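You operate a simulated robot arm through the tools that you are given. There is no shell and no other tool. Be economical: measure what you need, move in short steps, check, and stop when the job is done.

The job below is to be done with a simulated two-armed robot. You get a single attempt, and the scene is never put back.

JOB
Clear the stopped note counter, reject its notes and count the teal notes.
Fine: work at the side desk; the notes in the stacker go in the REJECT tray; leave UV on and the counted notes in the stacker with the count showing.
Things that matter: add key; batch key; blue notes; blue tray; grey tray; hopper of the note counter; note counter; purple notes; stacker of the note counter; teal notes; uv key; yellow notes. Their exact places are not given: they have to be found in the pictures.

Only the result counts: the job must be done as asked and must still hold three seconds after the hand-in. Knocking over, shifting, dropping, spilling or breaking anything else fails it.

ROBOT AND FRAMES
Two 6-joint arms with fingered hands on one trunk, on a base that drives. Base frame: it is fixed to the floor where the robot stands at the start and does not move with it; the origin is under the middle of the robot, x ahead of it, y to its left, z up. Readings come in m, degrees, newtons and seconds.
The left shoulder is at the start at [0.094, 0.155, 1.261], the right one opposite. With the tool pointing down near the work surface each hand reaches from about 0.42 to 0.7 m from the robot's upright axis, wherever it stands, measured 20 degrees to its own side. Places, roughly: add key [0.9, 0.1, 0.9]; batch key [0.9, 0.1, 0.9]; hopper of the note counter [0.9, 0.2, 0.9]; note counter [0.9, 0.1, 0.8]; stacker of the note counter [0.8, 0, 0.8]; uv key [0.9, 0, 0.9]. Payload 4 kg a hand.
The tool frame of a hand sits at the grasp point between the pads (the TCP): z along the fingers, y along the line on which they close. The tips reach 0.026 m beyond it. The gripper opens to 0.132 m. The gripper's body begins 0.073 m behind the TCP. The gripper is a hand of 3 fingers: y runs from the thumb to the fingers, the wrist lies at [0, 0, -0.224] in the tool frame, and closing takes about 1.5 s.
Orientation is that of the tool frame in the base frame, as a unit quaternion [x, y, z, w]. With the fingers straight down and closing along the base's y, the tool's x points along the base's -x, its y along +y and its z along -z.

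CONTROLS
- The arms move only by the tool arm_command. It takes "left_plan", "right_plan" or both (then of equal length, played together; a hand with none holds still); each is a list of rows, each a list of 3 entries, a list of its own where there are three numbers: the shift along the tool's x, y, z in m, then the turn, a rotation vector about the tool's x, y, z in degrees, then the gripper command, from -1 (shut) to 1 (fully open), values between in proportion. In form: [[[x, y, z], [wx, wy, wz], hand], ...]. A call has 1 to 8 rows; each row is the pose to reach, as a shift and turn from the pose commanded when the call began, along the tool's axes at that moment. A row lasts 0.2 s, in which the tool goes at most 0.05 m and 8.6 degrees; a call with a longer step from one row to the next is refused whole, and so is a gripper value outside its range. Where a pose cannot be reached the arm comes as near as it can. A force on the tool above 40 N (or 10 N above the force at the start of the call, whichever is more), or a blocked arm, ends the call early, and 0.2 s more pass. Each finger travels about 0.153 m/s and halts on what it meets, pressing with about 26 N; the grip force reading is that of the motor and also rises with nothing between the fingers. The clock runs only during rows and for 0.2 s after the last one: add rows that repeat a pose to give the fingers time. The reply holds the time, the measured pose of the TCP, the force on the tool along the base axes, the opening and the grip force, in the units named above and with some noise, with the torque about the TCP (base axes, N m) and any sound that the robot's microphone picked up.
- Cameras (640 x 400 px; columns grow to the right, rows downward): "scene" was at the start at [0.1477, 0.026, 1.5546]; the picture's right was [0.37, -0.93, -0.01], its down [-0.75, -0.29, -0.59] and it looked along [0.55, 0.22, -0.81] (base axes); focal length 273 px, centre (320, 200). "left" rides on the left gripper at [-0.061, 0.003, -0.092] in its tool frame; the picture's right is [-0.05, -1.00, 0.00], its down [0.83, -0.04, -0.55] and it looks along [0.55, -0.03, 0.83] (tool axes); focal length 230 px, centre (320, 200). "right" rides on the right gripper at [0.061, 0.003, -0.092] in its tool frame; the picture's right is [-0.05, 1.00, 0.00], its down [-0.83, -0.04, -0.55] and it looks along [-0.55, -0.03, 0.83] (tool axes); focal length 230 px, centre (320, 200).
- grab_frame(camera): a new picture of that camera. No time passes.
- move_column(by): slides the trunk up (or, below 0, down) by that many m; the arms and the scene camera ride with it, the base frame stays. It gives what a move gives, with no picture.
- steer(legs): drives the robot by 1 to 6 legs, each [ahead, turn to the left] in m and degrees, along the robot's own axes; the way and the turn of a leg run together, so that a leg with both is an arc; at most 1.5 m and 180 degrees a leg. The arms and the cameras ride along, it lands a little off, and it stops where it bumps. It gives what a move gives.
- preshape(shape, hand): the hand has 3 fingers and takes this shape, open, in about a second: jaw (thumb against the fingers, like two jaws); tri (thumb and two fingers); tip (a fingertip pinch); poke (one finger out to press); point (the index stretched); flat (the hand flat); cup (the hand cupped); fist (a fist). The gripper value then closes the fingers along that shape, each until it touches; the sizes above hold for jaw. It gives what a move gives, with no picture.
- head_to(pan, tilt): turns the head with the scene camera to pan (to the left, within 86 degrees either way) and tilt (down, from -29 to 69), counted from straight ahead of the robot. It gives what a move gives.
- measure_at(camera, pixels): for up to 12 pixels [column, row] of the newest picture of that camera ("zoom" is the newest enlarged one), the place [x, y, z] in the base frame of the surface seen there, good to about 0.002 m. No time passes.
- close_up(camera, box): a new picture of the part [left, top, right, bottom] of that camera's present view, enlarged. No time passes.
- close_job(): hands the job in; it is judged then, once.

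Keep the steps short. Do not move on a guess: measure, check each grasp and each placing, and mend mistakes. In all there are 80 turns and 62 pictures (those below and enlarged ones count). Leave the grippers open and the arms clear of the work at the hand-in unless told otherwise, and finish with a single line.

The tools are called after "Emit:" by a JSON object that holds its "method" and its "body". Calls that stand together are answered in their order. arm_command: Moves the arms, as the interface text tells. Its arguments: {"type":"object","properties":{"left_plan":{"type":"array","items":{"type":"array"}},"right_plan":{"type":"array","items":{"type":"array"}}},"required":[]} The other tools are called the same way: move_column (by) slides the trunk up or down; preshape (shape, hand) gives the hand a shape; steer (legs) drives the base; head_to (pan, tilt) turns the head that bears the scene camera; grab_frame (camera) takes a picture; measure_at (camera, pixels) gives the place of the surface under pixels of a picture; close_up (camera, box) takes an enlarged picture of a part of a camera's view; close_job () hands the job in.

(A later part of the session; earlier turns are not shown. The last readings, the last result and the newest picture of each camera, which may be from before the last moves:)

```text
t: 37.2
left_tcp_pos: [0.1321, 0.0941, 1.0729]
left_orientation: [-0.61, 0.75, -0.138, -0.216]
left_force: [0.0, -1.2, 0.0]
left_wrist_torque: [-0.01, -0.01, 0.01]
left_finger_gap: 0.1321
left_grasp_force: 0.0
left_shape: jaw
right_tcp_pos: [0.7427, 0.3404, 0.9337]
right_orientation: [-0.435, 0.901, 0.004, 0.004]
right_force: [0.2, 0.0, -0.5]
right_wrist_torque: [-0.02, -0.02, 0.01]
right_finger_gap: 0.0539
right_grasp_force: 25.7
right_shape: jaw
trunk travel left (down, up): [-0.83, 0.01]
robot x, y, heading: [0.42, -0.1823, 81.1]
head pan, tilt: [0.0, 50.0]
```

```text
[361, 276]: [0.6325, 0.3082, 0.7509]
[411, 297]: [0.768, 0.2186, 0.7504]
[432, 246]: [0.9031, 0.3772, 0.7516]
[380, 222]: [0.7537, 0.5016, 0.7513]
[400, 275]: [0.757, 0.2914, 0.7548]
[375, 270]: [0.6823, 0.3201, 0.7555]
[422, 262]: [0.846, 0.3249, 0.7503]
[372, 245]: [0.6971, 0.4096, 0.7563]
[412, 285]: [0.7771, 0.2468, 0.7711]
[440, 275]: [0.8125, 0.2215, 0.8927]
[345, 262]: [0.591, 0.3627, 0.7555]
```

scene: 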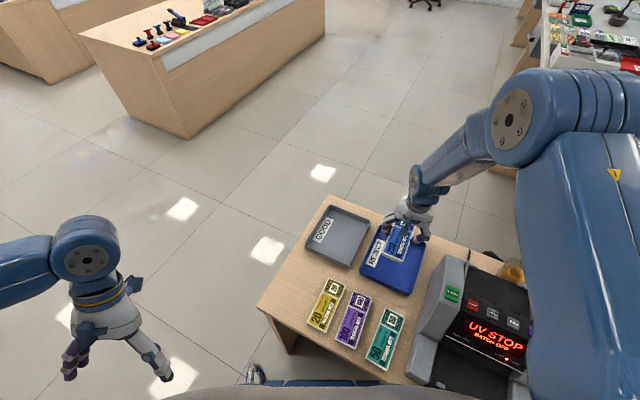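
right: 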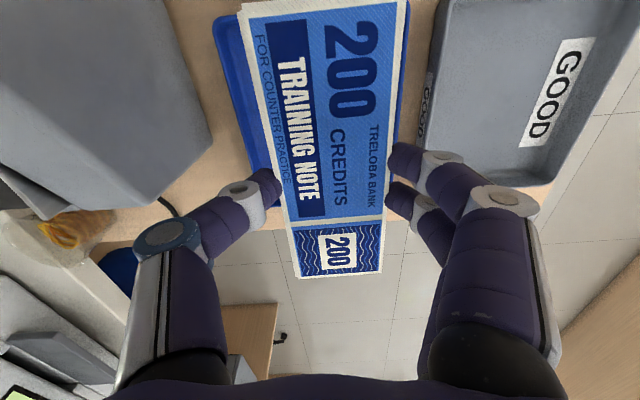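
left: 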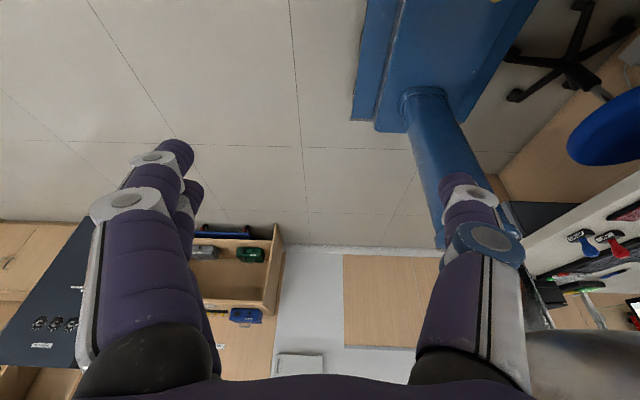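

Tray centre is about n 0.748, r 0.379 in the counter's axes. I'll shift 1.8 cm forward and lower 14 cm, stopping just above the tray floor.

Emit:
{"method": "arm_command", "body": {"right_plan": [[[-0.018, -0.008, 0.02], [0, 0, 0], -0.8], [[-0.018, -0.008, 0.05], [0, 0, 0], -0.8], [[-0.018, -0.008, 0.08], [0, 0, 0], -0.8], [[-0.018, -0.008, 0.105], [0, 0, 0], -0.8], [[-0.018, -0.008, 0.125], [0, 0, 0], -0.8], [[-0.018, -0.008, 0.135], [0, 0, 0], -0.8], [[-0.018, -0.008, 0.14], [0, 0, 0], -0.8]]}}

Emit:
{"method": "grab_frame", "body": {"camera": "right"}}

```text
t: 38.8
left_tcp_pos: [0.1328, 0.093, 1.072]
left_orientation: [-0.609, 0.75, -0.138, -0.217]
left_force: [0.4, -0.8, 0.4]
left_wrist_torque: [-0.01, -0.02, 0.01]
left_finger_gap: 0.132
left_grasp_force: 0.0
left_shape: jaw
right_tcp_pos: [0.7582, 0.3499, 0.7966]
right_orientation: [-0.434, 0.901, 0.005, 0.003]
right_force: [-0.6, 0.4, 0.0]
right_wrist_torque: [0.02, 0.01, -0.03]
right_finger_gap: 0.0535
right_grasp_force: 25.5
right_shape: jaw
trunk travel left (down, up): [-0.83, 0.01]
robot x, y, heading: [0.4242, -0.1798, 81.4]
head pan, tilt: [0.0, 50.0]
```

```text
32 pictures are left
```

right: 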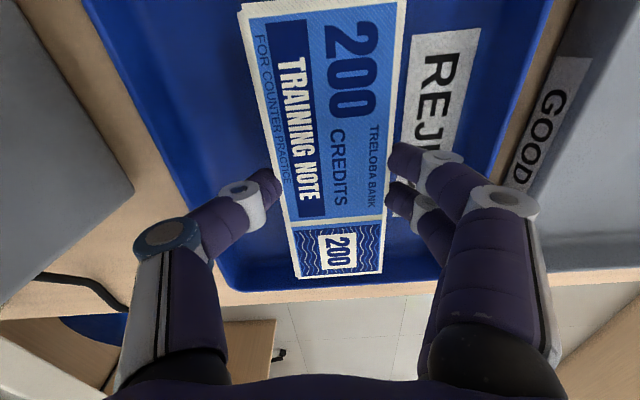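

The far end of the notes looks close to the tray's far wall, so I'll measure it.

Emit:
{"method": "measure_at", "body": {"camera": "right", "pixels": [[340, 272], [300, 274], [380, 268], [340, 290], [340, 284], [420, 255], [420, 280], [320, 10], [270, 245], [130, 60], [200, 240], [500, 60]]}}

```text
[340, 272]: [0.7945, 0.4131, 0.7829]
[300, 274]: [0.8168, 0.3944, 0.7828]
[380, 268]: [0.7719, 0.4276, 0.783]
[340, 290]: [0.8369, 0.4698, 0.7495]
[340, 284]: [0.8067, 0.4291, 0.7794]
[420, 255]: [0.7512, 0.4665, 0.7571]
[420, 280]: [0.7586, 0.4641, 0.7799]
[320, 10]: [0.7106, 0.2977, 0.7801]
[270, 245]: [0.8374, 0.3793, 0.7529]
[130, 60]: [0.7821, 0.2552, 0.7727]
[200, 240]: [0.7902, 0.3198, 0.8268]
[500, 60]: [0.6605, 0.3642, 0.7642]
```

The notes fit, with 1.5 cm to the far wall. I'll nudge 5 mm forward, lower 9 mm to the floor and open.

Emit:
{"method": "arm_command", "body": {"right_plan": [[[-0.005, 0, 0.005], [0, 0, 0], -0.8], [[-0.005, 0, 0.009], [0, 0, 0], -0.8], [[-0.005, 0, 0.009], [0, 0, 0], -0.2], [[-0.005, 0, 0.009], [0, 0, 0], 0.0], [[-0.005, 0, 0.009], [0, 0, 0], 0.3], [[-0.005, 0, 0.009], [0, 0, 0], 0.45], [[-0.005, 0, 0.009], [0, 0, 0], 0.45]]}}

Emit:
{"method": "grab_frame", "body": {"camera": "right"}}

```text
t: 39.5
left_tcp_pos: [0.139, 0.0765, 1.0741]
left_orientation: [-0.609, 0.749, -0.141, -0.221]
left_force: [-0.6, 0.5, 0.5]
left_wrist_torque: [-0.02, 0.01, 0.02]
left_finger_gap: 0.1322
left_grasp_force: 0.0
left_shape: jaw
right_tcp_pos: [0.7606, 0.3406, 0.8003]
right_orientation: [-0.435, 0.901, 0.013, 0.008]
right_force: [-0.5, 0.2, 0.2]
right_wrist_torque: [0.01, -0.03, -0.02]
right_finger_gap: 0.0554
right_grasp_force: 0.2
right_shape: jaw
trunk travel left (down, up): [-0.83, 0.01]
robot x, y, heading: [0.422, -0.1833, 81.3]
head pan, tilt: [0.0, 50.0]
stopped in row 3 (right hand): the arm was blocked; the commanded pose is now the measured one
```

```text
31 pictures are left
```

right: 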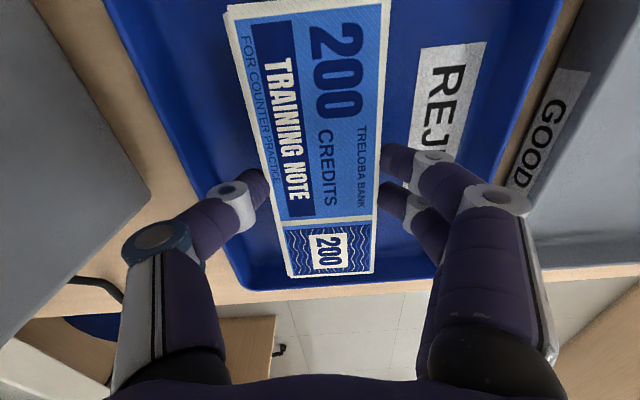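

The grip has released. I'll finish opening in place without moving, then check that the notes lie on the tray floor.

Emit:
{"method": "arm_command", "body": {"right_plan": [[[0, 0, 0], [0, 0, 0], 0.1], [[0, 0, 0], [0, 0, 0], 0.4], [[0, 0, 0], [0, 0, 0], 0.4], [[0, 0, 0], [0, 0, 0], 0.4]]}}

Emit:
{"method": "grab_frame", "body": {"camera": "right"}}

Emit:
{"method": "measure_at", "body": {"camera": "right", "pixels": [[340, 60], [300, 120], [330, 255], [360, 180], [265, 230], [410, 250]]}}

```text
t: 40.5
left_tcp_pos: [0.1399, 0.0763, 1.0721]
left_orientation: [-0.61, 0.748, -0.141, -0.22]
left_force: [-0.7, 0.2, 1.0]
left_wrist_torque: [0.01, -0.03, 0.04]
left_finger_gap: 0.1319
left_grasp_force: 0.0
left_shape: jaw
right_tcp_pos: [0.7612, 0.3415, 0.7982]
right_orientation: [-0.435, 0.9, 0.013, 0.009]
right_force: [0.4, 1.1, 0.1]
right_wrist_torque: [0.04, 0.01, 0.02]
right_finger_gap: 0.0918
right_grasp_force: 0.0
right_shape: jaw
trunk travel left (down, up): [-0.83, 0.01]
robot x, y, heading: [0.4208, -0.1859, 81.5]
head pan, tilt: [0.0, 50.0]
```

```text
30 pictures are left
```

right: 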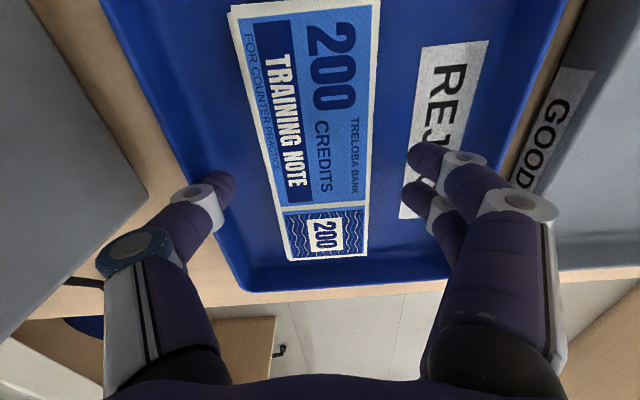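

```text
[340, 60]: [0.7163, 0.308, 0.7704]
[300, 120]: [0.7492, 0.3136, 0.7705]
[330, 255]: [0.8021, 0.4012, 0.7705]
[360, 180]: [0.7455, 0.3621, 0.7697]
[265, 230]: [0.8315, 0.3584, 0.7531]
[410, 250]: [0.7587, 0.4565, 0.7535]
```

The blue notes lie flat in the REJECT tray (top z 0.770). I'll lift the hand clear, then back the base up 0.08 m for the teal notes.

Emit:
{"method": "arm_command", "body": {"right_plan": [[[0, 0, -0.02], [0, 0, 0], 0.4], [[0, 0, -0.05], [0, 0, 0], 0.4], [[0, 0, -0.09], [0, 0, 0], 0.4], [[0, 0, -0.13], [0, 0, 0], 0.4], [[0.04, 0, -0.16], [0, 0, 0], 0.4], [[0.08, 0, -0.18], [0, 0, 0], 0.4], [[0.11, 0, -0.18], [0, 0, 0], 0.4]]}}

Emit:
{"method": "steer", "body": {"legs": [[-0.04, 0], [-0.04, 0]]}}

Emit:
{"method": "grab_frame", "body": {"camera": "scene"}}

```text
t: 42.1
left_tcp_pos: [0.1394, 0.0767, 1.0734]
left_orientation: [-0.609, 0.749, -0.141, -0.22]
left_force: [-1.0, -0.7, 0.1]
left_wrist_torque: [-0.02, -0.02, -0.02]
left_finger_gap: 0.1319
left_grasp_force: 0.1
left_shape: jaw
right_tcp_pos: [0.6924, 0.2495, 0.9769]
right_orientation: [-0.434, 0.901, 0.013, 0.011]
right_force: [-1.0, -0.4, 0.1]
right_wrist_torque: [0.04, 0.0, 0.01]
right_finger_gap: 0.0922
right_grasp_force: 0.0
right_shape: jaw
trunk travel left (down, up): [-0.83, 0.01]
robot x, y, heading: [0.4207, -0.186, 80.9]
head pan, tilt: [0.0, 50.0]
```

```text
t: 43.4
left_tcp_pos: [0.1276, 0.0026, 1.0728]
left_orientation: [-0.608, 0.749, -0.14, -0.221]
left_force: [0.6, 0.2, 0.1]
left_wrist_torque: [0.0, 0.0, 0.01]
left_finger_gap: 0.1317
left_grasp_force: 0.1
left_shape: jaw
right_tcp_pos: [0.6814, 0.174, 0.9747]
right_orientation: [-0.434, 0.901, 0.011, 0.009]
right_force: [-0.5, 0.7, 0.4]
right_wrist_torque: [0.01, -0.01, 0.01]
right_finger_gap: 0.0921
right_grasp_force: 0.1
right_shape: jaw
trunk travel left (down, up): [-0.83, 0.01]
robot x, y, heading: [0.4094, -0.2589, 81.2]
head pan, tilt: [0.0, 50.0]
```

```text
29 pictures are left
```

scene: 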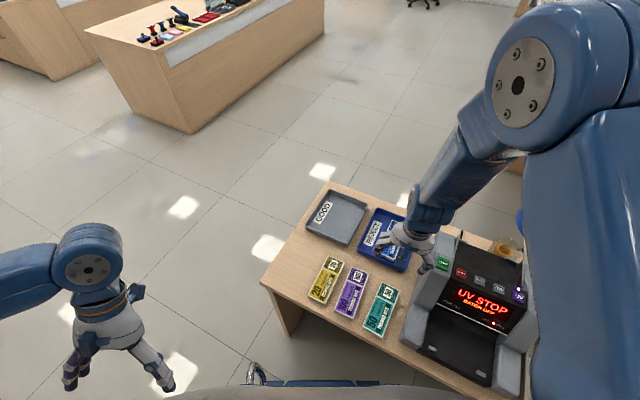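

Emit:
{"method": "measure_at", "body": {"camera": "scene", "pixels": [[382, 284], [396, 290], [365, 327], [381, 334], [380, 309], [372, 306], [389, 313], [365, 272], [355, 316], [366, 302], [410, 320]]}}

```text
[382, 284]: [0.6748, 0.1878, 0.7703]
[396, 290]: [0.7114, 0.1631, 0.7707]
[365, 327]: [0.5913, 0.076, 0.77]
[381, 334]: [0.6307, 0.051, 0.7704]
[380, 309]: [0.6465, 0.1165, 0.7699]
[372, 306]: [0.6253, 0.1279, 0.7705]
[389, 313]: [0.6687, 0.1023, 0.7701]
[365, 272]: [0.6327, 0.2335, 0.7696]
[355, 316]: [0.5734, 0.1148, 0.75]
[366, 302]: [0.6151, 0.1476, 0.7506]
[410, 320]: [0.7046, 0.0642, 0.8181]
```

The teal stack's centre is at (0.652, 0.120), top z 0.770 on the table at 0.750. I'll bring the hand above it at z 0.85, opening 0.08 m.

Emit:
{"method": "arm_command", "body": {"right_plan": [[[0.02, -0.004, 0], [0, 0, -1], 0.21], [[0.045, -0.008, 0.01], [0, 0, -2], 0.21], [[0.066, -0.0125, 0.04], [0, 0, -2], 0.21], [[0.066, -0.0125, 0.08], [0, 0, -2], 0.21], [[0.066, -0.0125, 0.11], [0, 0, -2], 0.21], [[0.066, -0.0125, 0.123], [0, 0, -2], 0.21]]}}

Emit:
{"method": "grab_frame", "body": {"camera": "right"}}

```text
t: 44.1
left_tcp_pos: [0.1337, -0.0018, 1.07]
left_orientation: [-0.646, 0.717, -0.145, -0.219]
left_force: [-0.5, 0.3, 0.0]
left_wrist_torque: [-0.03, 0.0, -0.01]
left_finger_gap: 0.132
left_grasp_force: 0.0
left_shape: jaw
right_tcp_pos: [0.6612, 0.1109, 0.9765]
right_orientation: [-0.449, 0.893, 0.02, 0.019]
right_force: [-0.5, 0.4, -0.6]
right_wrist_torque: [-0.01, 0.0, -0.02]
right_finger_gap: 0.0799
right_grasp_force: 0.1
right_shape: jaw
trunk travel left (down, up): [-0.83, 0.01]
robot x, y, heading: [0.4104, -0.2617, 81.2]
head pan, tilt: [0.0, 50.0]
stopped in row 3 (right hand): the arm was blocked; the commanded pose is now the measured one
```

```text
28 pictures are left
```

right: 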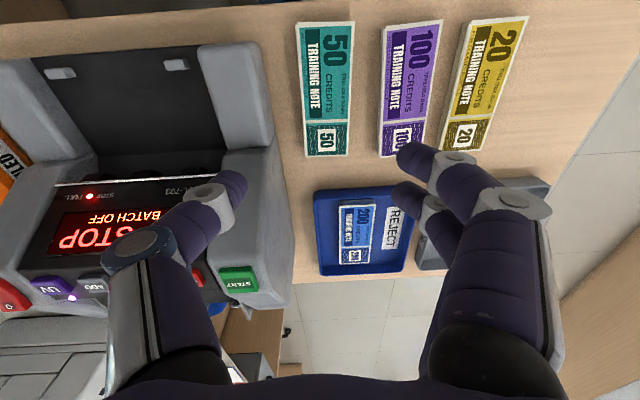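

It stopped again at the start of the descent with no force on the tool. I'll retry with smaller, gentler steps and level the hand.

Emit:
{"method": "arm_command", "body": {"right_plan": [[[0.001, 0.005, 0.005], [0.3, 0.6, 0], 0.21], [[0.002, 0.011, 0.015], [0.6, 1.2, 0], 0.21], [[0.003, 0.011, 0.03], [0.8, 1.8, 0], 0.21], [[0.004, 0.011, 0.046], [1.1, 2.4, 0], 0.21], [[0.005, 0.011, 0.063], [1.1, 3, 0], 0.21], [[0.006, 0.011, 0.08], [1.1, 3, 0], 0.21], [[0.006, 0.011, 0.097], [1.1, 3, 0], 0.21], [[0.0066, 0.011, 0.11], [1.1, 3, 0], 0.21]]}}

Emit:
{"method": "grab_frame", "body": {"camera": "right"}}

```text
t: 44.6
left_tcp_pos: [0.138, -0.0059, 1.0683]
left_orientation: [-0.666, 0.699, -0.146, -0.217]
left_force: [-0.6, 0.0, -1.0]
left_wrist_torque: [0.0, 0.03, -0.04]
left_finger_gap: 0.1319
left_grasp_force: 0.0
left_shape: jaw
right_tcp_pos: [0.657, 0.1023, 0.9839]
right_orientation: [-0.448, 0.894, 0.023, 0.022]
right_force: [-0.9, -0.6, 0.8]
right_wrist_torque: [-0.05, -0.01, 0.01]
right_finger_gap: 0.0801
right_grasp_force: 0.1
right_shape: jaw
trunk travel left (down, up): [-0.83, 0.01]
robot x, y, heading: [0.4084, -0.2571, 81.3]
head pan, tilt: [0.0, 50.0]
stopped in row 2 (right hand): the arm was blocked; the commanded pose is now the measured one
```

```text
27 pictures are left
```

right: 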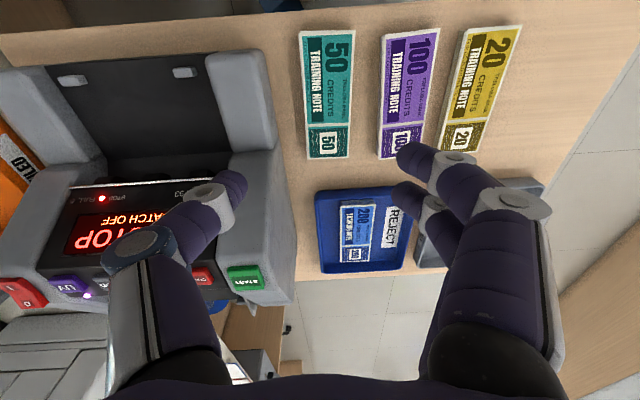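

It is truly blocked here, most likely because the arm is folded close to its inner limit (0.44 m from my axis). I'll back the base up 0.1 m so the arm works more extended.

Emit:
{"method": "steer", "body": {"legs": [[-0.05, 0], [-0.05, 0]]}}

```text
t: 45.3
left_tcp_pos: [0.1461, -0.011, 1.0656]
left_orientation: [0.705, -0.661, 0.147, 0.212]
left_force: [0.4, 0.3, -0.1]
left_wrist_torque: [-0.04, 0.0, -0.02]
left_finger_gap: 0.1321
left_grasp_force: 0.2
left_shape: jaw
right_tcp_pos: [0.6518, 0.0727, 1.0041]
right_orientation: [-0.428, 0.902, 0.046, 0.01]
right_force: [-0.6, -0.2, 0.6]
right_wrist_torque: [0.0, 0.02, 0.01]
right_finger_gap: 0.08
right_grasp_force: 0.0
right_shape: jaw
trunk travel left (down, up): [-0.83, 0.01]
robot x, y, heading: [0.411, -0.2683, 81.3]
head pan, tilt: [0.0, 50.0]
stopped in leg 1: the robot was blocked; the commanded pose is now the measured one
```

The base can't move either, and I notice the left hand has sagged from 0.44 m to 0.21 m ahead, toward the body. It may be what jams things, so I'll move the left hand back out, forward and up, and level it.

Emit:
{"method": "arm_command", "body": {"left_plan": [[[-0.02, -0.0046, -0.024], [0.4, -3.7, 1.5], 1], [[-0.04, -0.0093, -0.048], [0.8, -7.5, 3], 1], [[-0.06, -0.014, -0.072], [1.2, -11.2, 4.6], 1], [[-0.08, -0.0185, -0.096], [1.5, -14.9, 6.1], 1], [[-0.1, -0.023, -0.12], [1.9, -18.6, 7.6], 1], [[-0.12, -0.028, -0.144], [2.3, -22.3, 9.1], 1], [[-0.14, -0.032, -0.168], [2.7, -26, 10.7], 1], [[-0.159, -0.037, -0.192], [3.1, -29.8, 12.2], 1]]}}

Emit:
{"method": "grab_frame", "body": {"camera": "scene"}}

```text
t: 47.1
left_tcp_pos: [0.1912, 0.2051, 1.1603]
left_orientation: [-0.628, 0.778, 0.003, 0.009]
left_force: [-0.4, -0.4, -1.3]
left_wrist_torque: [0.01, 0.01, -0.05]
left_finger_gap: 0.1319
left_grasp_force: 0.1
left_shape: jaw
right_tcp_pos: [0.652, 0.0751, 1.0068]
right_orientation: [-0.429, 0.902, 0.051, 0.015]
right_force: [0.2, 0.2, -0.3]
right_wrist_torque: [0.0, 0.0, 0.01]
right_finger_gap: 0.0801
right_grasp_force: 0.1
right_shape: jaw
trunk travel left (down, up): [-0.83, 0.01]
robot x, y, heading: [0.4075, -0.2701, 81.3]
head pan, tilt: [0.0, 50.0]
```

```text
26 pictures are left
```

scene: 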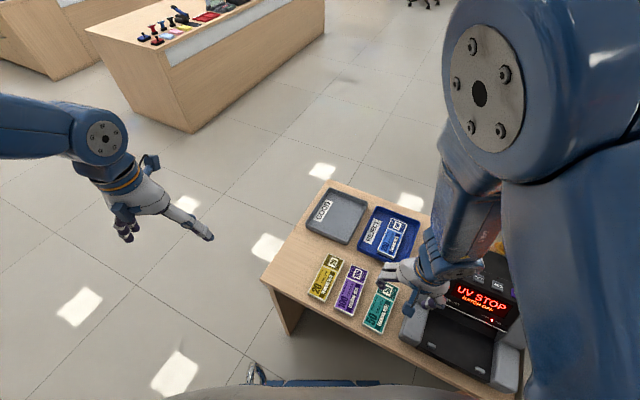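

Left hand is out again. Now I'll back the base up in short legs.

Emit:
{"method": "steer", "body": {"legs": [[-0.03, 0], [-0.03, 0], [-0.03, 0]]}}

```text
t: 48.8
left_tcp_pos: [0.1789, 0.1185, 1.157]
left_orientation: [-0.627, 0.779, 0.001, 0.006]
left_force: [0.2, 0.8, 0.2]
left_wrist_torque: [-0.03, 0.02, -0.02]
left_finger_gap: 0.1319
left_grasp_force: 0.1
left_shape: jaw
right_tcp_pos: [0.6389, -0.0118, 1.005]
right_orientation: [-0.429, 0.902, 0.047, 0.012]
right_force: [0.0, 0.4, -0.5]
right_wrist_torque: [-0.04, -0.01, 0.02]
right_finger_gap: 0.0799
right_grasp_force: 0.1
right_shape: jaw
trunk travel left (down, up): [-0.83, 0.01]
robot x, y, heading: [0.3982, -0.3576, 80.9]
head pan, tilt: [0.0, 50.0]
```

Freed. The teal notes are now 0.54 m away on the right arm's side. I'll move above them, level the hand and come down to z 0.85.

Emit:
{"method": "arm_command", "body": {"right_plan": [[[-0.02, 0.012, 0.005], [0.8, 0.7, -0.5], 0.21], [[-0.045, 0.028, 0.015], [1.6, 1.4, -1], 0.21], [[-0.07, 0.043, 0.035], [2.4, 2.1, -1.5], 0.21], [[-0.09, 0.055, 0.06], [3.2, 2.8, -2], 0.21], [[-0.0985, 0.061, 0.088], [4.2, 3.7, -2.6], 0.21], [[-0.0985, 0.061, 0.116], [4.2, 3.7, -2.6], 0.21], [[-0.0985, 0.061, 0.144], [4.2, 3.7, -2.6], 0.21], [[-0.0985, 0.061, 0.166], [4.2, 3.7, -2.6], 0.21]]}}

Emit:
{"method": "grab_frame", "body": {"camera": "right"}}

```text
t: 50.6
left_tcp_pos: [0.1779, 0.0944, 1.1564]
left_orientation: [-0.626, 0.779, -0.002, 0.004]
left_force: [0.4, 0.5, 0.5]
left_wrist_torque: [-0.02, 0.01, 0.02]
left_finger_gap: 0.1319
left_grasp_force: 0.0
left_shape: jaw
right_tcp_pos: [0.6512, 0.1028, 0.8604]
right_orientation: [-0.448, 0.894, 0.007, 0.009]
right_force: [0.5, -1.2, -0.1]
right_wrist_torque: [0.03, 0.01, 0.0]
right_finger_gap: 0.0798
right_grasp_force: 0.0
right_shape: jaw
trunk travel left (down, up): [-0.83, 0.01]
robot x, y, heading: [0.3945, -0.3567, 80.8]
head pan, tilt: [0.0, 50.0]
```

```text
25 pictures are left
```

right: 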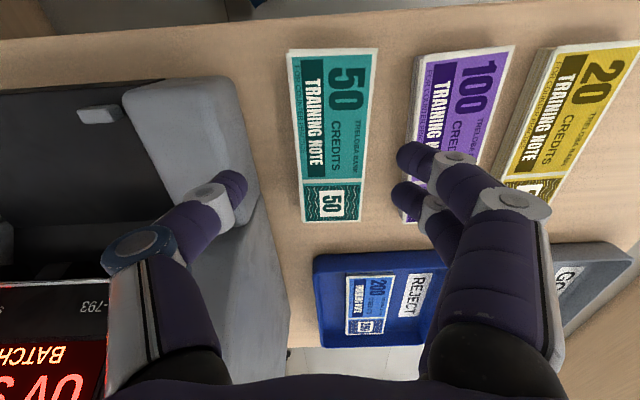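

I need to shift 1 cm left and 1 cm forward. I'll check the gap between the teal notes and the counter's cheek for the thumb first.

Emit:
{"method": "measure_at", "body": {"camera": "right", "pixels": [[225, 85], [240, 130], [262, 190], [275, 230], [290, 55], [308, 218], [376, 55], [362, 218], [415, 60], [405, 215], [235, 100], [255, 120]]}}

```text
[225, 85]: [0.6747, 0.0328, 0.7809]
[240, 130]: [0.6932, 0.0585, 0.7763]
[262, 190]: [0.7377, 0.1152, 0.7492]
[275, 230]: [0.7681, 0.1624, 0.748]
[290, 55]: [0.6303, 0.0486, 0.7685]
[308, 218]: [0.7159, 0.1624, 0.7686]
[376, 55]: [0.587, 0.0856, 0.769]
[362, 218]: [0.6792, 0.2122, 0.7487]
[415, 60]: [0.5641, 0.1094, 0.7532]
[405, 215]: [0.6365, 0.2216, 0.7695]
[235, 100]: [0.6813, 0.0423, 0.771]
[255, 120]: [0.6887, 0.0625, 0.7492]
```

There is 4.3 cm between the notes and the cheek, enough for the thumb. I'll shift and descend to z 0.783.

Emit:
{"method": "arm_command", "body": {"right_plan": [[[-0.008, 0.012, 0.005], [0, 0, 0], 0.16], [[-0.008, 0.012, 0.02], [0, 0, 0], 0.16], [[-0.008, 0.012, 0.04], [0, 0, 0], 0.16], [[-0.008, 0.012, 0.058], [0, 0, 0], 0.16], [[-0.008, 0.012, 0.07], [0, 0, 0], 0.16], [[-0.008, 0.012, 0.077], [0, 0, 0], 0.16], [[-0.008, 0.012, 0.077], [0, 0, 0], 0.16]]}}

Emit:
{"method": "grab_frame", "body": {"camera": "right"}}

```text
t: 52.2
left_tcp_pos: [0.1765, 0.092, 1.1576]
left_orientation: [-0.626, 0.78, -0.002, 0.004]
left_force: [0.1, -0.7, 0.1]
left_wrist_torque: [0.01, -0.01, 0.01]
left_finger_gap: 0.1321
left_grasp_force: 0.0
left_shape: jaw
right_tcp_pos: [0.6456, 0.1167, 0.785]
right_orientation: [-0.45, 0.893, 0.009, 0.009]
right_force: [1.3, 0.1, 1.0]
right_wrist_torque: [-0.03, -0.04, 0.0]
right_finger_gap: 0.0772
right_grasp_force: 0.0
right_shape: jaw
trunk travel left (down, up): [-0.83, 0.01]
robot x, y, heading: [0.395, -0.3575, 81.0]
head pan, tilt: [0.0, 50.0]
```

```text
24 pictures are left
```

right: 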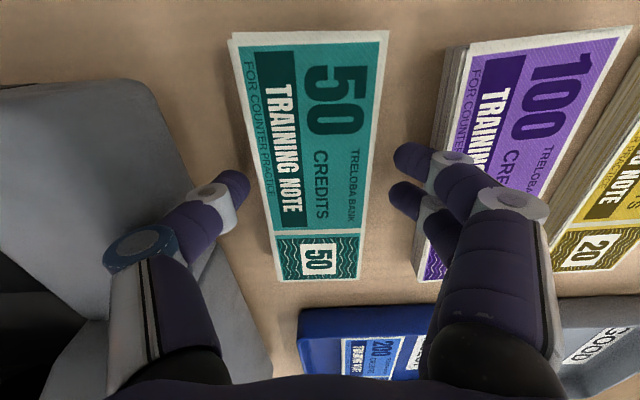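

Fingers straddle the teal stack cleanly. Closing now.

Emit:
{"method": "arm_command", "body": {"right_plan": [[[0, 0, 0], [0, 0, 0], 0.0], [[0, 0, 0], [0, 0, 0], -0.2], [[0, 0, 0], [0, 0, 0], -0.5], [[0, 0, -0.001], [0, 0, 0], -0.8], [[0, 0, -0.002], [0, 0, 0], -0.8], [[0, 0, -0.002], [0, 0, 0], -0.8], [[0, 0, -0.002], [0, 0, 0], -0.8]]}}

```text
t: 53.8
left_tcp_pos: [0.1765, 0.0925, 1.1572]
left_orientation: [-0.627, 0.779, -0.002, 0.006]
left_force: [0.3, 0.0, 1.0]
left_wrist_torque: [-0.01, -0.02, 0.02]
left_finger_gap: 0.1321
left_grasp_force: 0.0
left_shape: jaw
right_tcp_pos: [0.6448, 0.1163, 0.7871]
right_orientation: [-0.45, 0.893, 0.009, 0.008]
right_force: [-0.9, -0.9, -1.4]
right_wrist_torque: [-0.02, 0.01, -0.01]
right_finger_gap: 0.0538
right_grasp_force: 26.2
right_shape: jaw
trunk travel left (down, up): [-0.83, 0.01]
robot x, y, heading: [0.3978, -0.3551, 80.9]
head pan, tilt: [0.0, 50.0]
```

Gripped at 0.054 m with 26 N. I'll lift it 0.2 m and look.

Emit:
{"method": "arm_command", "body": {"right_plan": [[[0, 0, -0.01], [0, 0, 0], -0.8], [[0, 0, -0.03], [0, 0, 0], -0.8], [[0, 0, -0.055], [0, 0, 0], -0.8], [[0, 0, -0.08], [0, 0, 0], -0.8], [[0, 0, -0.11], [0, 0, 0], -0.8], [[0, 0, -0.14], [0, 0, 0], -0.8], [[0, 0, -0.17], [0, 0, 0], -0.8], [[0, 0, -0.2], [0, 0, 0], -0.8]]}}

Emit:
{"method": "grab_frame", "body": {"camera": "right"}}

```text
t: 55.6
left_tcp_pos: [0.1768, 0.0919, 1.1571]
left_orientation: [-0.627, 0.779, -0.003, 0.005]
left_force: [0.0, -0.6, -0.7]
left_wrist_torque: [-0.03, -0.01, 0.02]
left_finger_gap: 0.1322
left_grasp_force: 0.2
left_shape: jaw
right_tcp_pos: [0.6456, 0.11, 0.9873]
right_orientation: [-0.449, 0.894, 0.008, 0.009]
right_force: [0.4, -0.6, -0.2]
right_wrist_torque: [0.02, 0.02, 0.02]
right_finger_gap: 0.0537
right_grasp_force: 25.9
right_shape: jaw
trunk travel left (down, up): [-0.83, 0.01]
robot x, y, heading: [0.3976, -0.3539, 81.1]
head pan, tilt: [0.0, 50.0]
```

```text
23 pictures are left
```

right: 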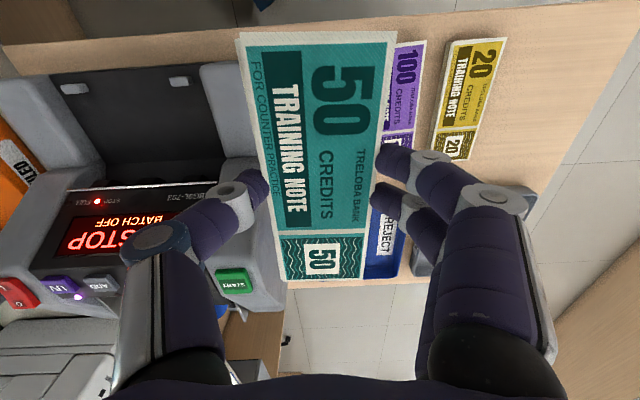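

Teal stack is firmly held. I'll raise it another 5 cm for clearance over the keys, then drive the base toward the hopper in short legs.

Emit:
{"method": "arm_command", "body": {"right_plan": [[[0, 0, -0.02], [0, 0, 0], -0.8], [[0, 0, -0.04], [0, 0, 0], -0.8], [[0, 0, -0.055], [0, 0, 0], -0.8]]}}

Emit:
{"method": "steer", "body": {"legs": [[0.04, 0], [0.04, 0], [0, -7], [0, -7], [0, -7], [0, -6]]}}

```text
t: 56.4
left_tcp_pos: [0.1757, 0.0919, 1.1578]
left_orientation: [-0.627, 0.779, -0.002, 0.003]
left_force: [-1.0, 0.2, 0.2]
left_wrist_torque: [-0.01, 0.02, 0.01]
left_finger_gap: 0.1323
left_grasp_force: 0.0
left_shape: jaw
right_tcp_pos: [0.6453, 0.1092, 1.0425]
right_orientation: [-0.448, 0.894, 0.01, 0.008]
right_force: [0.8, 0.4, -0.7]
right_wrist_torque: [-0.03, 0.04, 0.01]
right_finger_gap: 0.0534
right_grasp_force: 25.9
right_shape: jaw
trunk travel left (down, up): [-0.83, 0.01]
robot x, y, heading: [0.3958, -0.3598, 81.1]
head pan, tilt: [0.0, 50.0]
```

```text
t: 60.1
left_tcp_pos: [0.4161, 0.2222, 1.1576]
left_orientation: [-0.425, 0.905, -0.003, 0.006]
left_force: [-0.2, 0.0, -0.2]
left_wrist_torque: [-0.03, -0.01, 0.02]
left_finger_gap: 0.1319
left_grasp_force: 0.1
left_shape: jaw
right_tcp_pos: [0.8402, 0.0239, 1.0419]
right_orientation: [-0.226, 0.974, 0.006, 0.011]
right_force: [0.3, 0.0, -0.1]
right_wrist_torque: [0.0, 0.0, -0.02]
right_finger_gap: 0.0538
right_grasp_force: 26.0
right_shape: jaw
trunk travel left (down, up): [-0.83, 0.01]
robot x, y, heading: [0.4012, -0.2735, 53.7]
head pan, tilt: [0.0, 50.0]
```

Emit:
{"method": "steer", "body": {"legs": [[0.035, 0], [0.035, 0]]}}

Emit:
{"method": "grab_frame", "body": {"camera": "scene"}}

```text
t: 61.4
left_tcp_pos: [0.4419, 0.2462, 1.1423]
left_orientation: [-0.424, 0.905, -0.016, -0.021]
left_force: [0.4, -0.2, 0.7]
left_wrist_torque: [0.04, -0.05, 0.01]
left_finger_gap: 0.1321
left_grasp_force: 0.0
left_shape: jaw
right_tcp_pos: [0.8738, 0.0609, 1.0533]
right_orientation: [-0.226, 0.974, 0.014, 0.02]
right_force: [0.6, -0.7, -1.0]
right_wrist_torque: [0.06, -0.01, 0.0]
right_finger_gap: 0.0535
right_grasp_force: 25.8
right_shape: jaw
trunk travel left (down, up): [-0.83, 0.01]
robot x, y, heading: [0.4472, -0.2172, 54.0]
head pan, tilt: [0.0, 50.0]
```

```text
22 pictures are left
```

scene: 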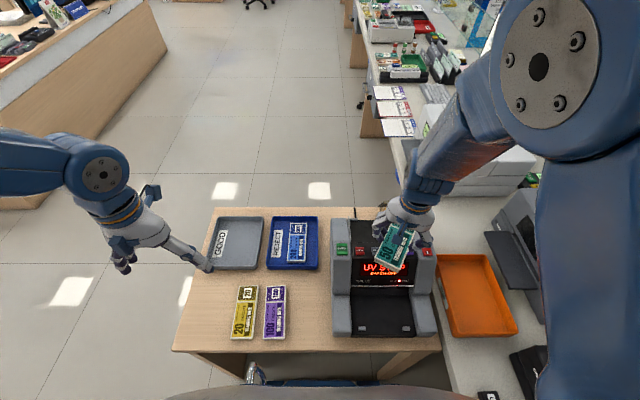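

Now over the panel. I'll turn the stack 65° so its length runs across the hopper and move above the hopper at about (0.944, 0.170, 1.03).

Emit:
{"method": "arm_command", "body": {"right_plan": [[[-0.013, 0.008, 0.003], [0.3, 0.2, 8.1], -0.8], [[-0.027, 0.017, 0.006], [0.6, 0.4, 16.2], -0.8], [[-0.041, 0.025, 0.01], [0.9, 0.6, 24.2], -0.8], [[-0.055, 0.033, 0.013], [1.2, 0.8, 32.3], -0.8], [[-0.069, 0.042, 0.016], [1.5, 1, 40.4], -0.8], [[-0.083, 0.05, 0.02], [1.8, 1.2, 48.5], -0.8], [[-0.097, 0.058, 0.023], [2.1, 1.5, 56.5], -0.8], [[-0.11, 0.067, 0.026], [2.4, 1.7, 64.6], -0.8]]}}

Emit:
{"method": "grab_frame", "body": {"camera": "right"}}

Emit:
{"method": "close_up", "body": {"camera": "scene", "box": [320, 170, 480, 290]}}

```text
t: 63.2
left_tcp_pos: [0.4295, 0.2261, 1.1256]
left_orientation: [-0.423, 0.904, -0.031, -0.05]
left_force: [-0.5, -0.3, 0.6]
left_wrist_torque: [0.0, 0.0, 0.02]
left_finger_gap: 0.1319
left_grasp_force: 0.1
left_shape: jaw
right_tcp_pos: [0.9364, 0.1607, 1.0404]
right_orientation: [0.333, 0.943, 0.005, 0.002]
right_force: [-0.7, -0.3, -1.0]
right_wrist_torque: [-0.03, 0.03, -0.01]
right_finger_gap: 0.0533
right_grasp_force: 25.9
right_shape: jaw
trunk travel left (down, up): [-0.83, 0.01]
robot x, y, heading: [0.4455, -0.2157, 53.8]
head pan, tilt: [0.0, 50.0]
```

```text
21 pictures are left
```

right: 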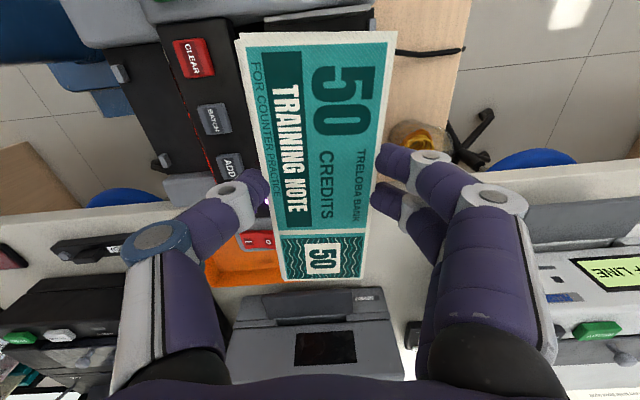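

```text
3.33 times, centred on (400, 230) of scene
```

zoom: 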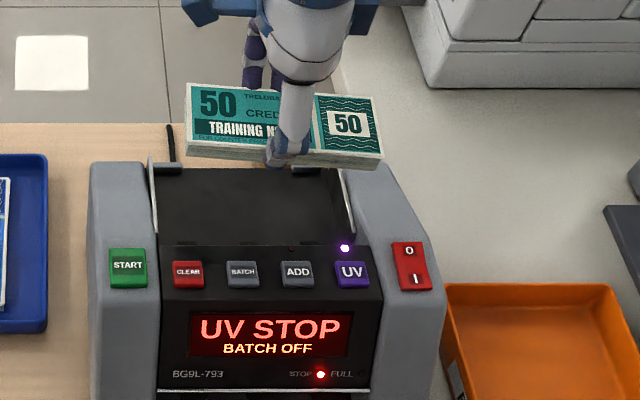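

A good view of the hopper. I'll measure its floor, rails, panel edge and rear tabs.

Emit:
{"method": "measure_at", "body": {"camera": "zoom", "pixels": [[162, 225], [158, 225], [342, 225], [350, 222], [152, 185], [250, 225], [250, 238], [250, 245], [250, 190], [250, 172], [175, 168], [338, 200]]}}

Emit:
{"method": "measure_at", "body": {"camera": "zoom", "pixels": [[190, 84], [185, 158], [377, 166], [375, 152], [187, 150], [230, 120], [350, 130], [165, 180], [325, 175], [330, 190], [155, 160], [205, 172]]}}

```text
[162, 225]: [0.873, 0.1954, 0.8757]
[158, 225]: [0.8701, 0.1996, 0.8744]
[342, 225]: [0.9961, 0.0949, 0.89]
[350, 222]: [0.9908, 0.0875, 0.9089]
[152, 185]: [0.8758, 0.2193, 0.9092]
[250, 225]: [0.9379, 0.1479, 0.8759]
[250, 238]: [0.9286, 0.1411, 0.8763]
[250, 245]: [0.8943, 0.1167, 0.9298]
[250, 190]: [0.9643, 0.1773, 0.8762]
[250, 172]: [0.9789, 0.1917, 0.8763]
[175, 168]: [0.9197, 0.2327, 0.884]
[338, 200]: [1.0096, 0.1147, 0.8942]
```

```text
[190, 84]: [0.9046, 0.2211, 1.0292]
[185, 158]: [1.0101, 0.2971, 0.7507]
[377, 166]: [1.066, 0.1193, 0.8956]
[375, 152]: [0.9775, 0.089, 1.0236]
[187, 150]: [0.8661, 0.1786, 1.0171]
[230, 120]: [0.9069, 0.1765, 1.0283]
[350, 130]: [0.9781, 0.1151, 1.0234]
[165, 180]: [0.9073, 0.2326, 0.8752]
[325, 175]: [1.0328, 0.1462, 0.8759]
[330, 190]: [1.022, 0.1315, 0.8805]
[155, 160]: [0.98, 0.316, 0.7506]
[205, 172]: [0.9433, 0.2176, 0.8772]
```

The hopper floor is at z 0.876, 0.165 m wide between rails, and the notes are lined up within millimetres. I'll shift 9 mm back and lower to z ~0.93, then check.

Emit:
{"method": "arm_command", "body": {"right_plan": [[[0.002, 0.005, 0.01], [0, 0, 0], -0.8], [[0.003, 0.008, 0.03], [0, 0, 0], -0.8], [[0.003, 0.008, 0.05], [0, 0, 0], -0.8], [[0.003, 0.008, 0.07], [0, 0, 0], -0.8], [[0.003, 0.008, 0.088], [0, 0, 0], -0.8], [[0.003, 0.008, 0.104], [0, 0, 0], -0.8]]}}

Emit:
{"method": "close_up", "body": {"camera": "scene", "box": [320, 170, 480, 290]}}

```text
t: 64.6
left_tcp_pos: [0.4308, 0.2251, 1.1261]
left_orientation: [-0.423, 0.904, -0.031, -0.051]
left_force: [-0.3, -0.7, -0.2]
left_wrist_torque: [0.01, 0.0, -0.01]
left_finger_gap: 0.132
left_grasp_force: 0.1
left_shape: jaw
right_tcp_pos: [0.9416, 0.1678, 0.9374]
right_orientation: [0.331, 0.944, 0.005, 0.003]
right_force: [-0.8, 0.3, -0.7]
right_wrist_torque: [0.02, 0.03, -0.02]
right_finger_gap: 0.0533
right_grasp_force: 26.2
right_shape: jaw
trunk travel left (down, up): [-0.83, 0.01]
robot x, y, heading: [0.4448, -0.2186, 53.8]
head pan, tilt: [0.0, 50.0]
```

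```text
3.33 times, centred on (400, 230) of scene
```

zoom: 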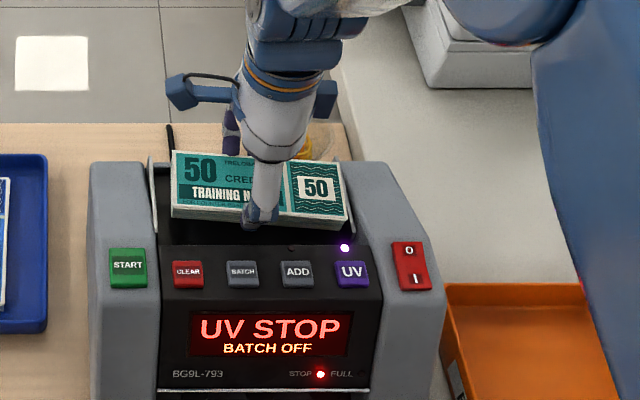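

Emit:
{"method": "measure_at", "body": {"camera": "zoom", "pixels": [[174, 207], [344, 216], [174, 155], [322, 163], [340, 165], [347, 185], [349, 210], [154, 190]]}}

```text
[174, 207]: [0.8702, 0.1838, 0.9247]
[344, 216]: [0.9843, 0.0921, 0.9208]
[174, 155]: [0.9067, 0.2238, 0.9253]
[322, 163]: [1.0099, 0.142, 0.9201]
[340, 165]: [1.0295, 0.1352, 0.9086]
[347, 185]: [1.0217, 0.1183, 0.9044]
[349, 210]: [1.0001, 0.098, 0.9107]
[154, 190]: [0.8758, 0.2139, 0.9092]
```

Clearances are 14 mm left and 9 mm right. I'll centre by 3 mm, go 4 mm back and lower 2.6 cm onto the hopper floor.

Emit:
{"method": "arm_command", "body": {"right_plan": [[[0.003, 0.004, 0.002], [0, 0, 0], -0.8], [[0.003, 0.004, 0.01], [0, 0, 0], -0.8], [[0.003, 0.004, 0.018], [0, 0, 0], -0.8], [[0.003, 0.004, 0.024], [0, 0, 0], -0.8], [[0.003, 0.004, 0.026], [0, 0, 0], -0.8]]}}

Emit:
{"method": "close_up", "body": {"camera": "scene", "box": [320, 170, 480, 290]}}

```text
t: 65.8
left_tcp_pos: [0.4294, 0.2251, 1.1262]
left_orientation: [-0.424, 0.904, -0.031, -0.049]
left_force: [0.0, 0.5, 0.1]
left_wrist_torque: [0.0, -0.01, 0.08]
left_finger_gap: 0.1319
left_grasp_force: 0.1
left_shape: jaw
right_tcp_pos: [0.9417, 0.1723, 0.9118]
right_orientation: [0.331, 0.944, 0.006, 0.003]
right_force: [0.2, 0.0, -0.6]
right_wrist_torque: [-0.02, -0.02, 0.0]
right_finger_gap: 0.0534
right_grasp_force: 25.8
right_shape: jaw
trunk travel left (down, up): [-0.83, 0.01]
robot x, y, heading: [0.4473, -0.219, 53.8]
head pan, tilt: [0.0, 50.0]
```

```text
3.33 times, centred on (400, 230) of scene
```

zoom: 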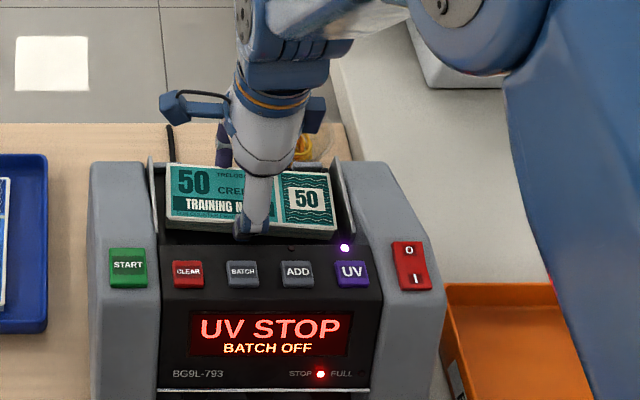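

The stack sits between the rails just above the floor. I'll release it slowly, opening to about 0.08 m only.

Emit:
{"method": "arm_command", "body": {"right_plan": [[[0, 0, 0.001], [0, 0, 0], -0.3], [[0, 0, 0.001], [0, 0, 0], -0.15], [[0, 0, 0.001], [0, 0, 0], 0.0], [[0, 0, 0.001], [0, 0, 0], 0.12], [[0, 0, 0.001], [0, 0, 0], 0.2], [[0, 0, 0.001], [0, 0, 0], 0.2]]}}

Emit:
{"method": "close_up", "body": {"camera": "scene", "box": [320, 170, 480, 290]}}

```text
t: 67.2
left_tcp_pos: [0.429, 0.225, 1.1267]
left_orientation: [-0.423, 0.904, -0.03, -0.048]
left_force: [-0.2, -1.0, -1.0]
left_wrist_torque: [0.03, 0.01, 0.01]
left_finger_gap: 0.1319
left_grasp_force: 0.1
left_shape: jaw
right_tcp_pos: [0.9407, 0.1719, 0.91]
right_orientation: [0.332, 0.943, 0.005, 0.003]
right_force: [-0.6, -0.5, -0.1]
right_wrist_torque: [-0.03, 0.0, 0.02]
right_finger_gap: 0.0786
right_grasp_force: 0.0
right_shape: jaw
trunk travel left (down, up): [-0.83, 0.01]
robot x, y, heading: [0.4472, -0.2173, 54.0]
head pan, tilt: [0.0, 50.0]
```

```text
3.33 times, centred on (400, 230) of scene
```

zoom: 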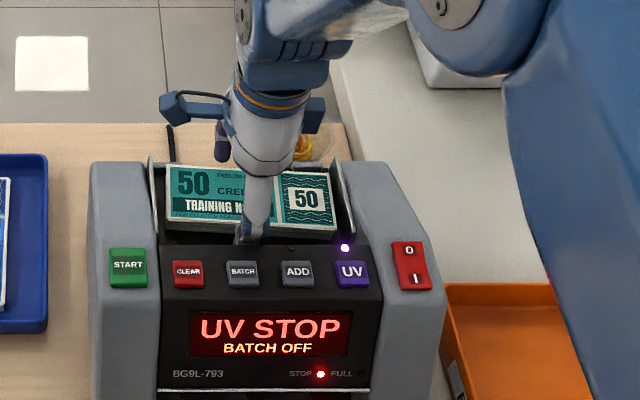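

Released and flat in the hopper. I'll lift straight up 0.12 m.

Emit:
{"method": "arm_command", "body": {"right_plan": [[[0, 0, -0.01], [0, 0, 0], 0.2], [[0, 0, -0.025], [0, 0, 0], 0.2], [[0, 0, -0.045], [0, 0, 0], 0.2], [[0, 0, -0.07], [0, 0, 0], 0.2], [[0, 0, -0.1], [0, 0, 0], 0.2], [[0, 0, -0.13], [0, 0, 0], 0.2]]}}

Emit:
{"method": "preshape", "body": {"shape": "poke", "hand": "right"}}

Emit:
{"method": "close_up", "body": {"camera": "scene", "box": [310, 150, 470, 290]}}

Emit:
{"method": "grab_frame", "body": {"camera": "right"}}

```text
t: 68.6
left_tcp_pos: [0.4282, 0.2246, 1.1263]
left_orientation: [-0.423, 0.904, -0.03, -0.049]
left_force: [-0.6, -0.5, 0.1]
left_wrist_torque: [0.01, -0.01, 0.04]
left_finger_gap: 0.1322
left_grasp_force: 0.1
left_shape: jaw
right_tcp_pos: [0.9369, 0.1721, 1.0408]
right_orientation: [0.332, 0.943, 0.006, 0.002]
right_force: [-0.6, 0.2, 0.1]
right_wrist_torque: [-0.03, -0.02, -0.01]
right_finger_gap: 0.0788
right_grasp_force: 0.0
right_shape: jaw
trunk travel left (down, up): [-0.83, 0.01]
robot x, y, heading: [0.4435, -0.2214, 53.7]
head pan, tilt: [0.0, 50.0]
```

```text
t: 69.5
left_tcp_pos: [0.4292, 0.2259, 1.1262]
left_orientation: [-0.423, 0.904, -0.03, -0.049]
left_force: [-0.1, 0.9, 0.3]
left_wrist_torque: [0.0, 0.01, 0.01]
left_finger_gap: 0.132
left_grasp_force: 0.0
left_shape: jaw
right_tcp_pos: [0.9382, 0.1732, 1.0396]
right_orientation: [0.331, 0.944, 0.004, 0.002]
right_force: [0.1, -0.9, 0.6]
right_wrist_torque: [0.01, -0.01, -0.01]
right_finger_gap: 0.0
right_grasp_force: 0.0
right_shape: poke
trunk travel left (down, up): [-0.83, 0.01]
robot x, y, heading: [0.4467, -0.2188, 53.8]
head pan, tilt: [0.0, 50.0]
```

```text
2.86 times, centred on (390, 220) of scene
```

zoom: 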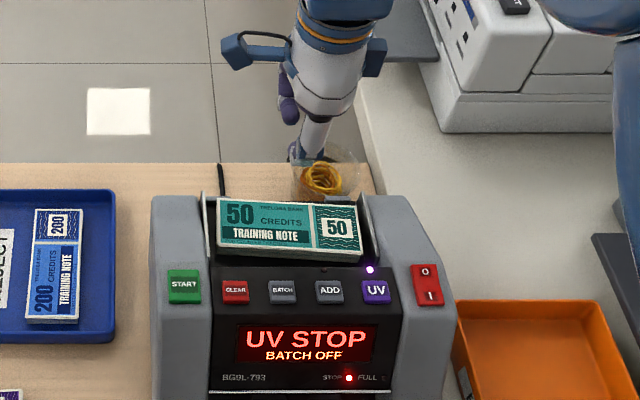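

```text
15 pictures are left
```

right: 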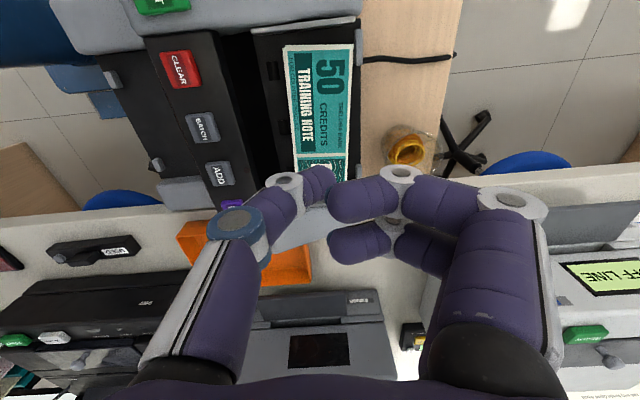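

The teal notes are squarely in the hopper. Now for the keys: I'll measure where the poking fingertip is, and the keys, from the current views.

Emit:
{"method": "measure_at", "body": {"camera": "right", "pixels": [[322, 178], [310, 172], [333, 190], [340, 200], [345, 240], [380, 195], [180, 70], [202, 128], [290, 195]]}}

Emit:
{"method": "measure_at", "body": {"camera": "zoom", "pixels": [[184, 286], [235, 291], [236, 284], [283, 291], [375, 291], [297, 158], [312, 155], [284, 110], [303, 150], [236, 299]]}}

```text
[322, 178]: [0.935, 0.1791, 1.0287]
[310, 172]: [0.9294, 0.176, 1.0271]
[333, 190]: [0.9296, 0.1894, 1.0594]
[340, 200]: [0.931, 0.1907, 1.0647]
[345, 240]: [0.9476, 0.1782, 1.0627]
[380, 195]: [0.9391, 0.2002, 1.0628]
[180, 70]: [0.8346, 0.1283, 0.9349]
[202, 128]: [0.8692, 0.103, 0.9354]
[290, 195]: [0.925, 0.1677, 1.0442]
```

```text
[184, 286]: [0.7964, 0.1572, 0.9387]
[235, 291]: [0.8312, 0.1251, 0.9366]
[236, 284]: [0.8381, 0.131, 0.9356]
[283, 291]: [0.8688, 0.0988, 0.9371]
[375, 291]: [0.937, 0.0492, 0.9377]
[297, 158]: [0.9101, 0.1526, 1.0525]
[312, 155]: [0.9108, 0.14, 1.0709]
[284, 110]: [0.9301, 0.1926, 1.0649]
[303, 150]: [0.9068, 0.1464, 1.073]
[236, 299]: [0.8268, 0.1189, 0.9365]
```

The thumb is the poking finger, its tip under the TCP. CLEAR is at (0.832, 0.126, 0.936). I'll move above it at z ~1.00 and check the tip against the key.

Emit:
{"method": "arm_command", "body": {"right_plan": [[[0.012, -0.025, 0], [0, 0, 0], -1], [[0.026, -0.05, 0], [0, 0, 0], -1], [[0.04, -0.075, 0], [0, 0, 0], -1], [[0.054, -0.102, 0.01], [0, 0, 0], -1], [[0.054, -0.102, 0.03], [0, 0, 0], -1], [[0.054, -0.102, 0.045], [0, 0, 0], -1]]}}

Emit:
{"method": "grab_frame", "body": {"camera": "right"}}

Emit:
{"method": "close_up", "body": {"camera": "scene", "box": [310, 180, 470, 300]}}

```text
t: 70.9
left_tcp_pos: [0.4286, 0.226, 1.1267]
left_orientation: [-0.423, 0.904, -0.031, -0.05]
left_force: [0.3, -0.7, 0.1]
left_wrist_torque: [0.02, -0.01, 0.03]
left_finger_gap: 0.1316
left_grasp_force: 0.0
left_shape: jaw
right_tcp_pos: [0.8481, 0.1279, 1.0009]
right_orientation: [0.364, 0.931, 0.016, -0.029]
right_force: [-0.1, -0.4, -0.2]
right_wrist_torque: [-0.03, -0.03, 0.0]
right_finger_gap: 0.0001
right_grasp_force: 0.1
right_shape: poke
right hand out of reach, approached as far as the arm can: row 4
trunk travel left (down, up): [-0.83, 0.01]
robot x, y, heading: [0.4477, -0.2165, 54.1]
head pan, tilt: [0.0, 50.0]
```

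```text
14 pictures are left
```

right: 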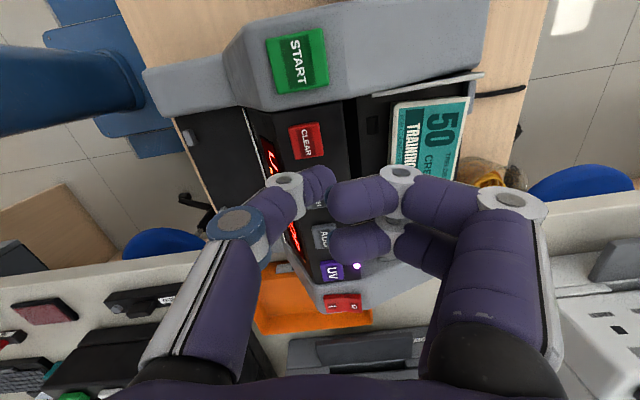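

```text
3.33 times, centred on (390, 240) of scene
```

zoom: 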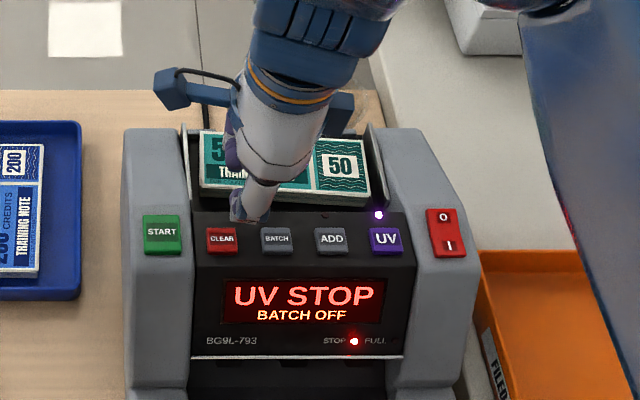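

The arm hit its wrist limit at this yaw (it's at (0.848, 0.128)). I'll turn the hand back about 53° to a comfortable yaw while centring over CLEAR.

Emit:
{"method": "arm_command", "body": {"right_plan": [[[0.001, -0.002, -0.005], [0.3, -0.5, -7.5], -1], [[0.003, -0.003, -0.005], [0.6, -0.9, -15], -1], [[0.004, -0.005, -0.005], [0.9, -1.4, -22.6], -1], [[0.006, -0.006, -0.005], [1.3, -1.9, -30.1], -1], [[0.007, -0.008, -0.005], [1.6, -2.4, -37.6], -1], [[0.009, -0.009, -0.005], [1.9, -2.8, -45.2], -1], [[0.0103, -0.011, -0.005], [2.2, -3.3, -52.7], -1], [[0.0103, -0.011, 0.005], [2.2, -3.3, -52.7], -1]]}}

Emit:
{"method": "grab_frame", "body": {"camera": "right"}}

Emit:
{"method": "close_up", "body": {"camera": "scene", "box": [310, 180, 470, 300]}}

```text
t: 72.7
left_tcp_pos: [0.4288, 0.2256, 1.1262]
left_orientation: [-0.424, 0.904, -0.031, -0.048]
left_force: [0.1, -0.3, -0.3]
left_wrist_torque: [0.01, -0.01, 0.02]
left_finger_gap: 0.1319
left_grasp_force: 0.0
left_shape: jaw
right_tcp_pos: [0.8586, 0.1246, 0.9909]
right_orientation: [-0.091, 0.996, -0.003, 0.005]
right_force: [-0.6, -0.1, -0.4]
right_wrist_torque: [0.0, -0.03, 0.01]
right_finger_gap: 0.0001
right_grasp_force: 0.0
right_shape: poke
right hand out of reach, approached as far as the arm can: row 1, 2, 3, 4, 5, 6, 7, 8
trunk travel left (down, up): [-0.83, 0.01]
robot x, y, heading: [0.4464, -0.2205, 54.0]
head pan, tilt: [0.0, 50.0]
```

```text
12 pictures are left
```

right: 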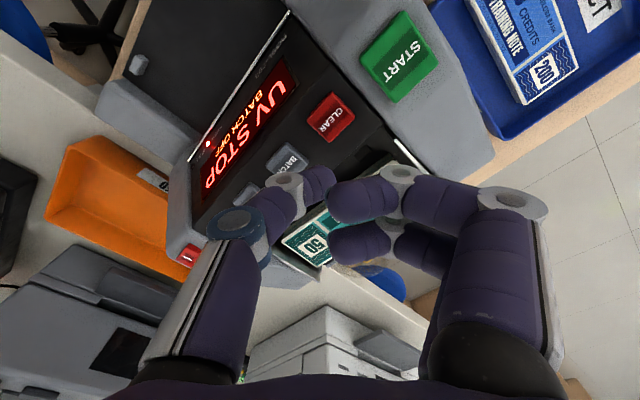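

```text
3.33 times, centred on (390, 240) of scene
```

zoom: 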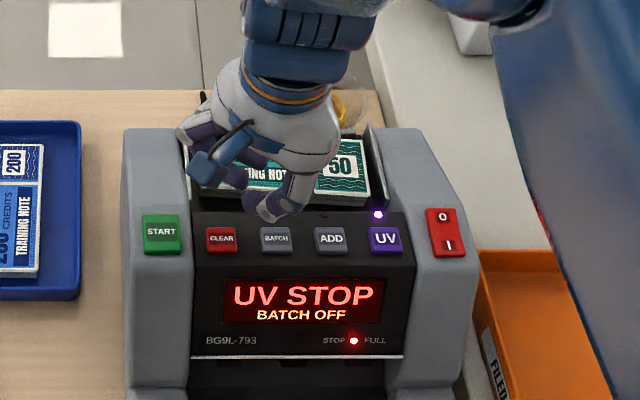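

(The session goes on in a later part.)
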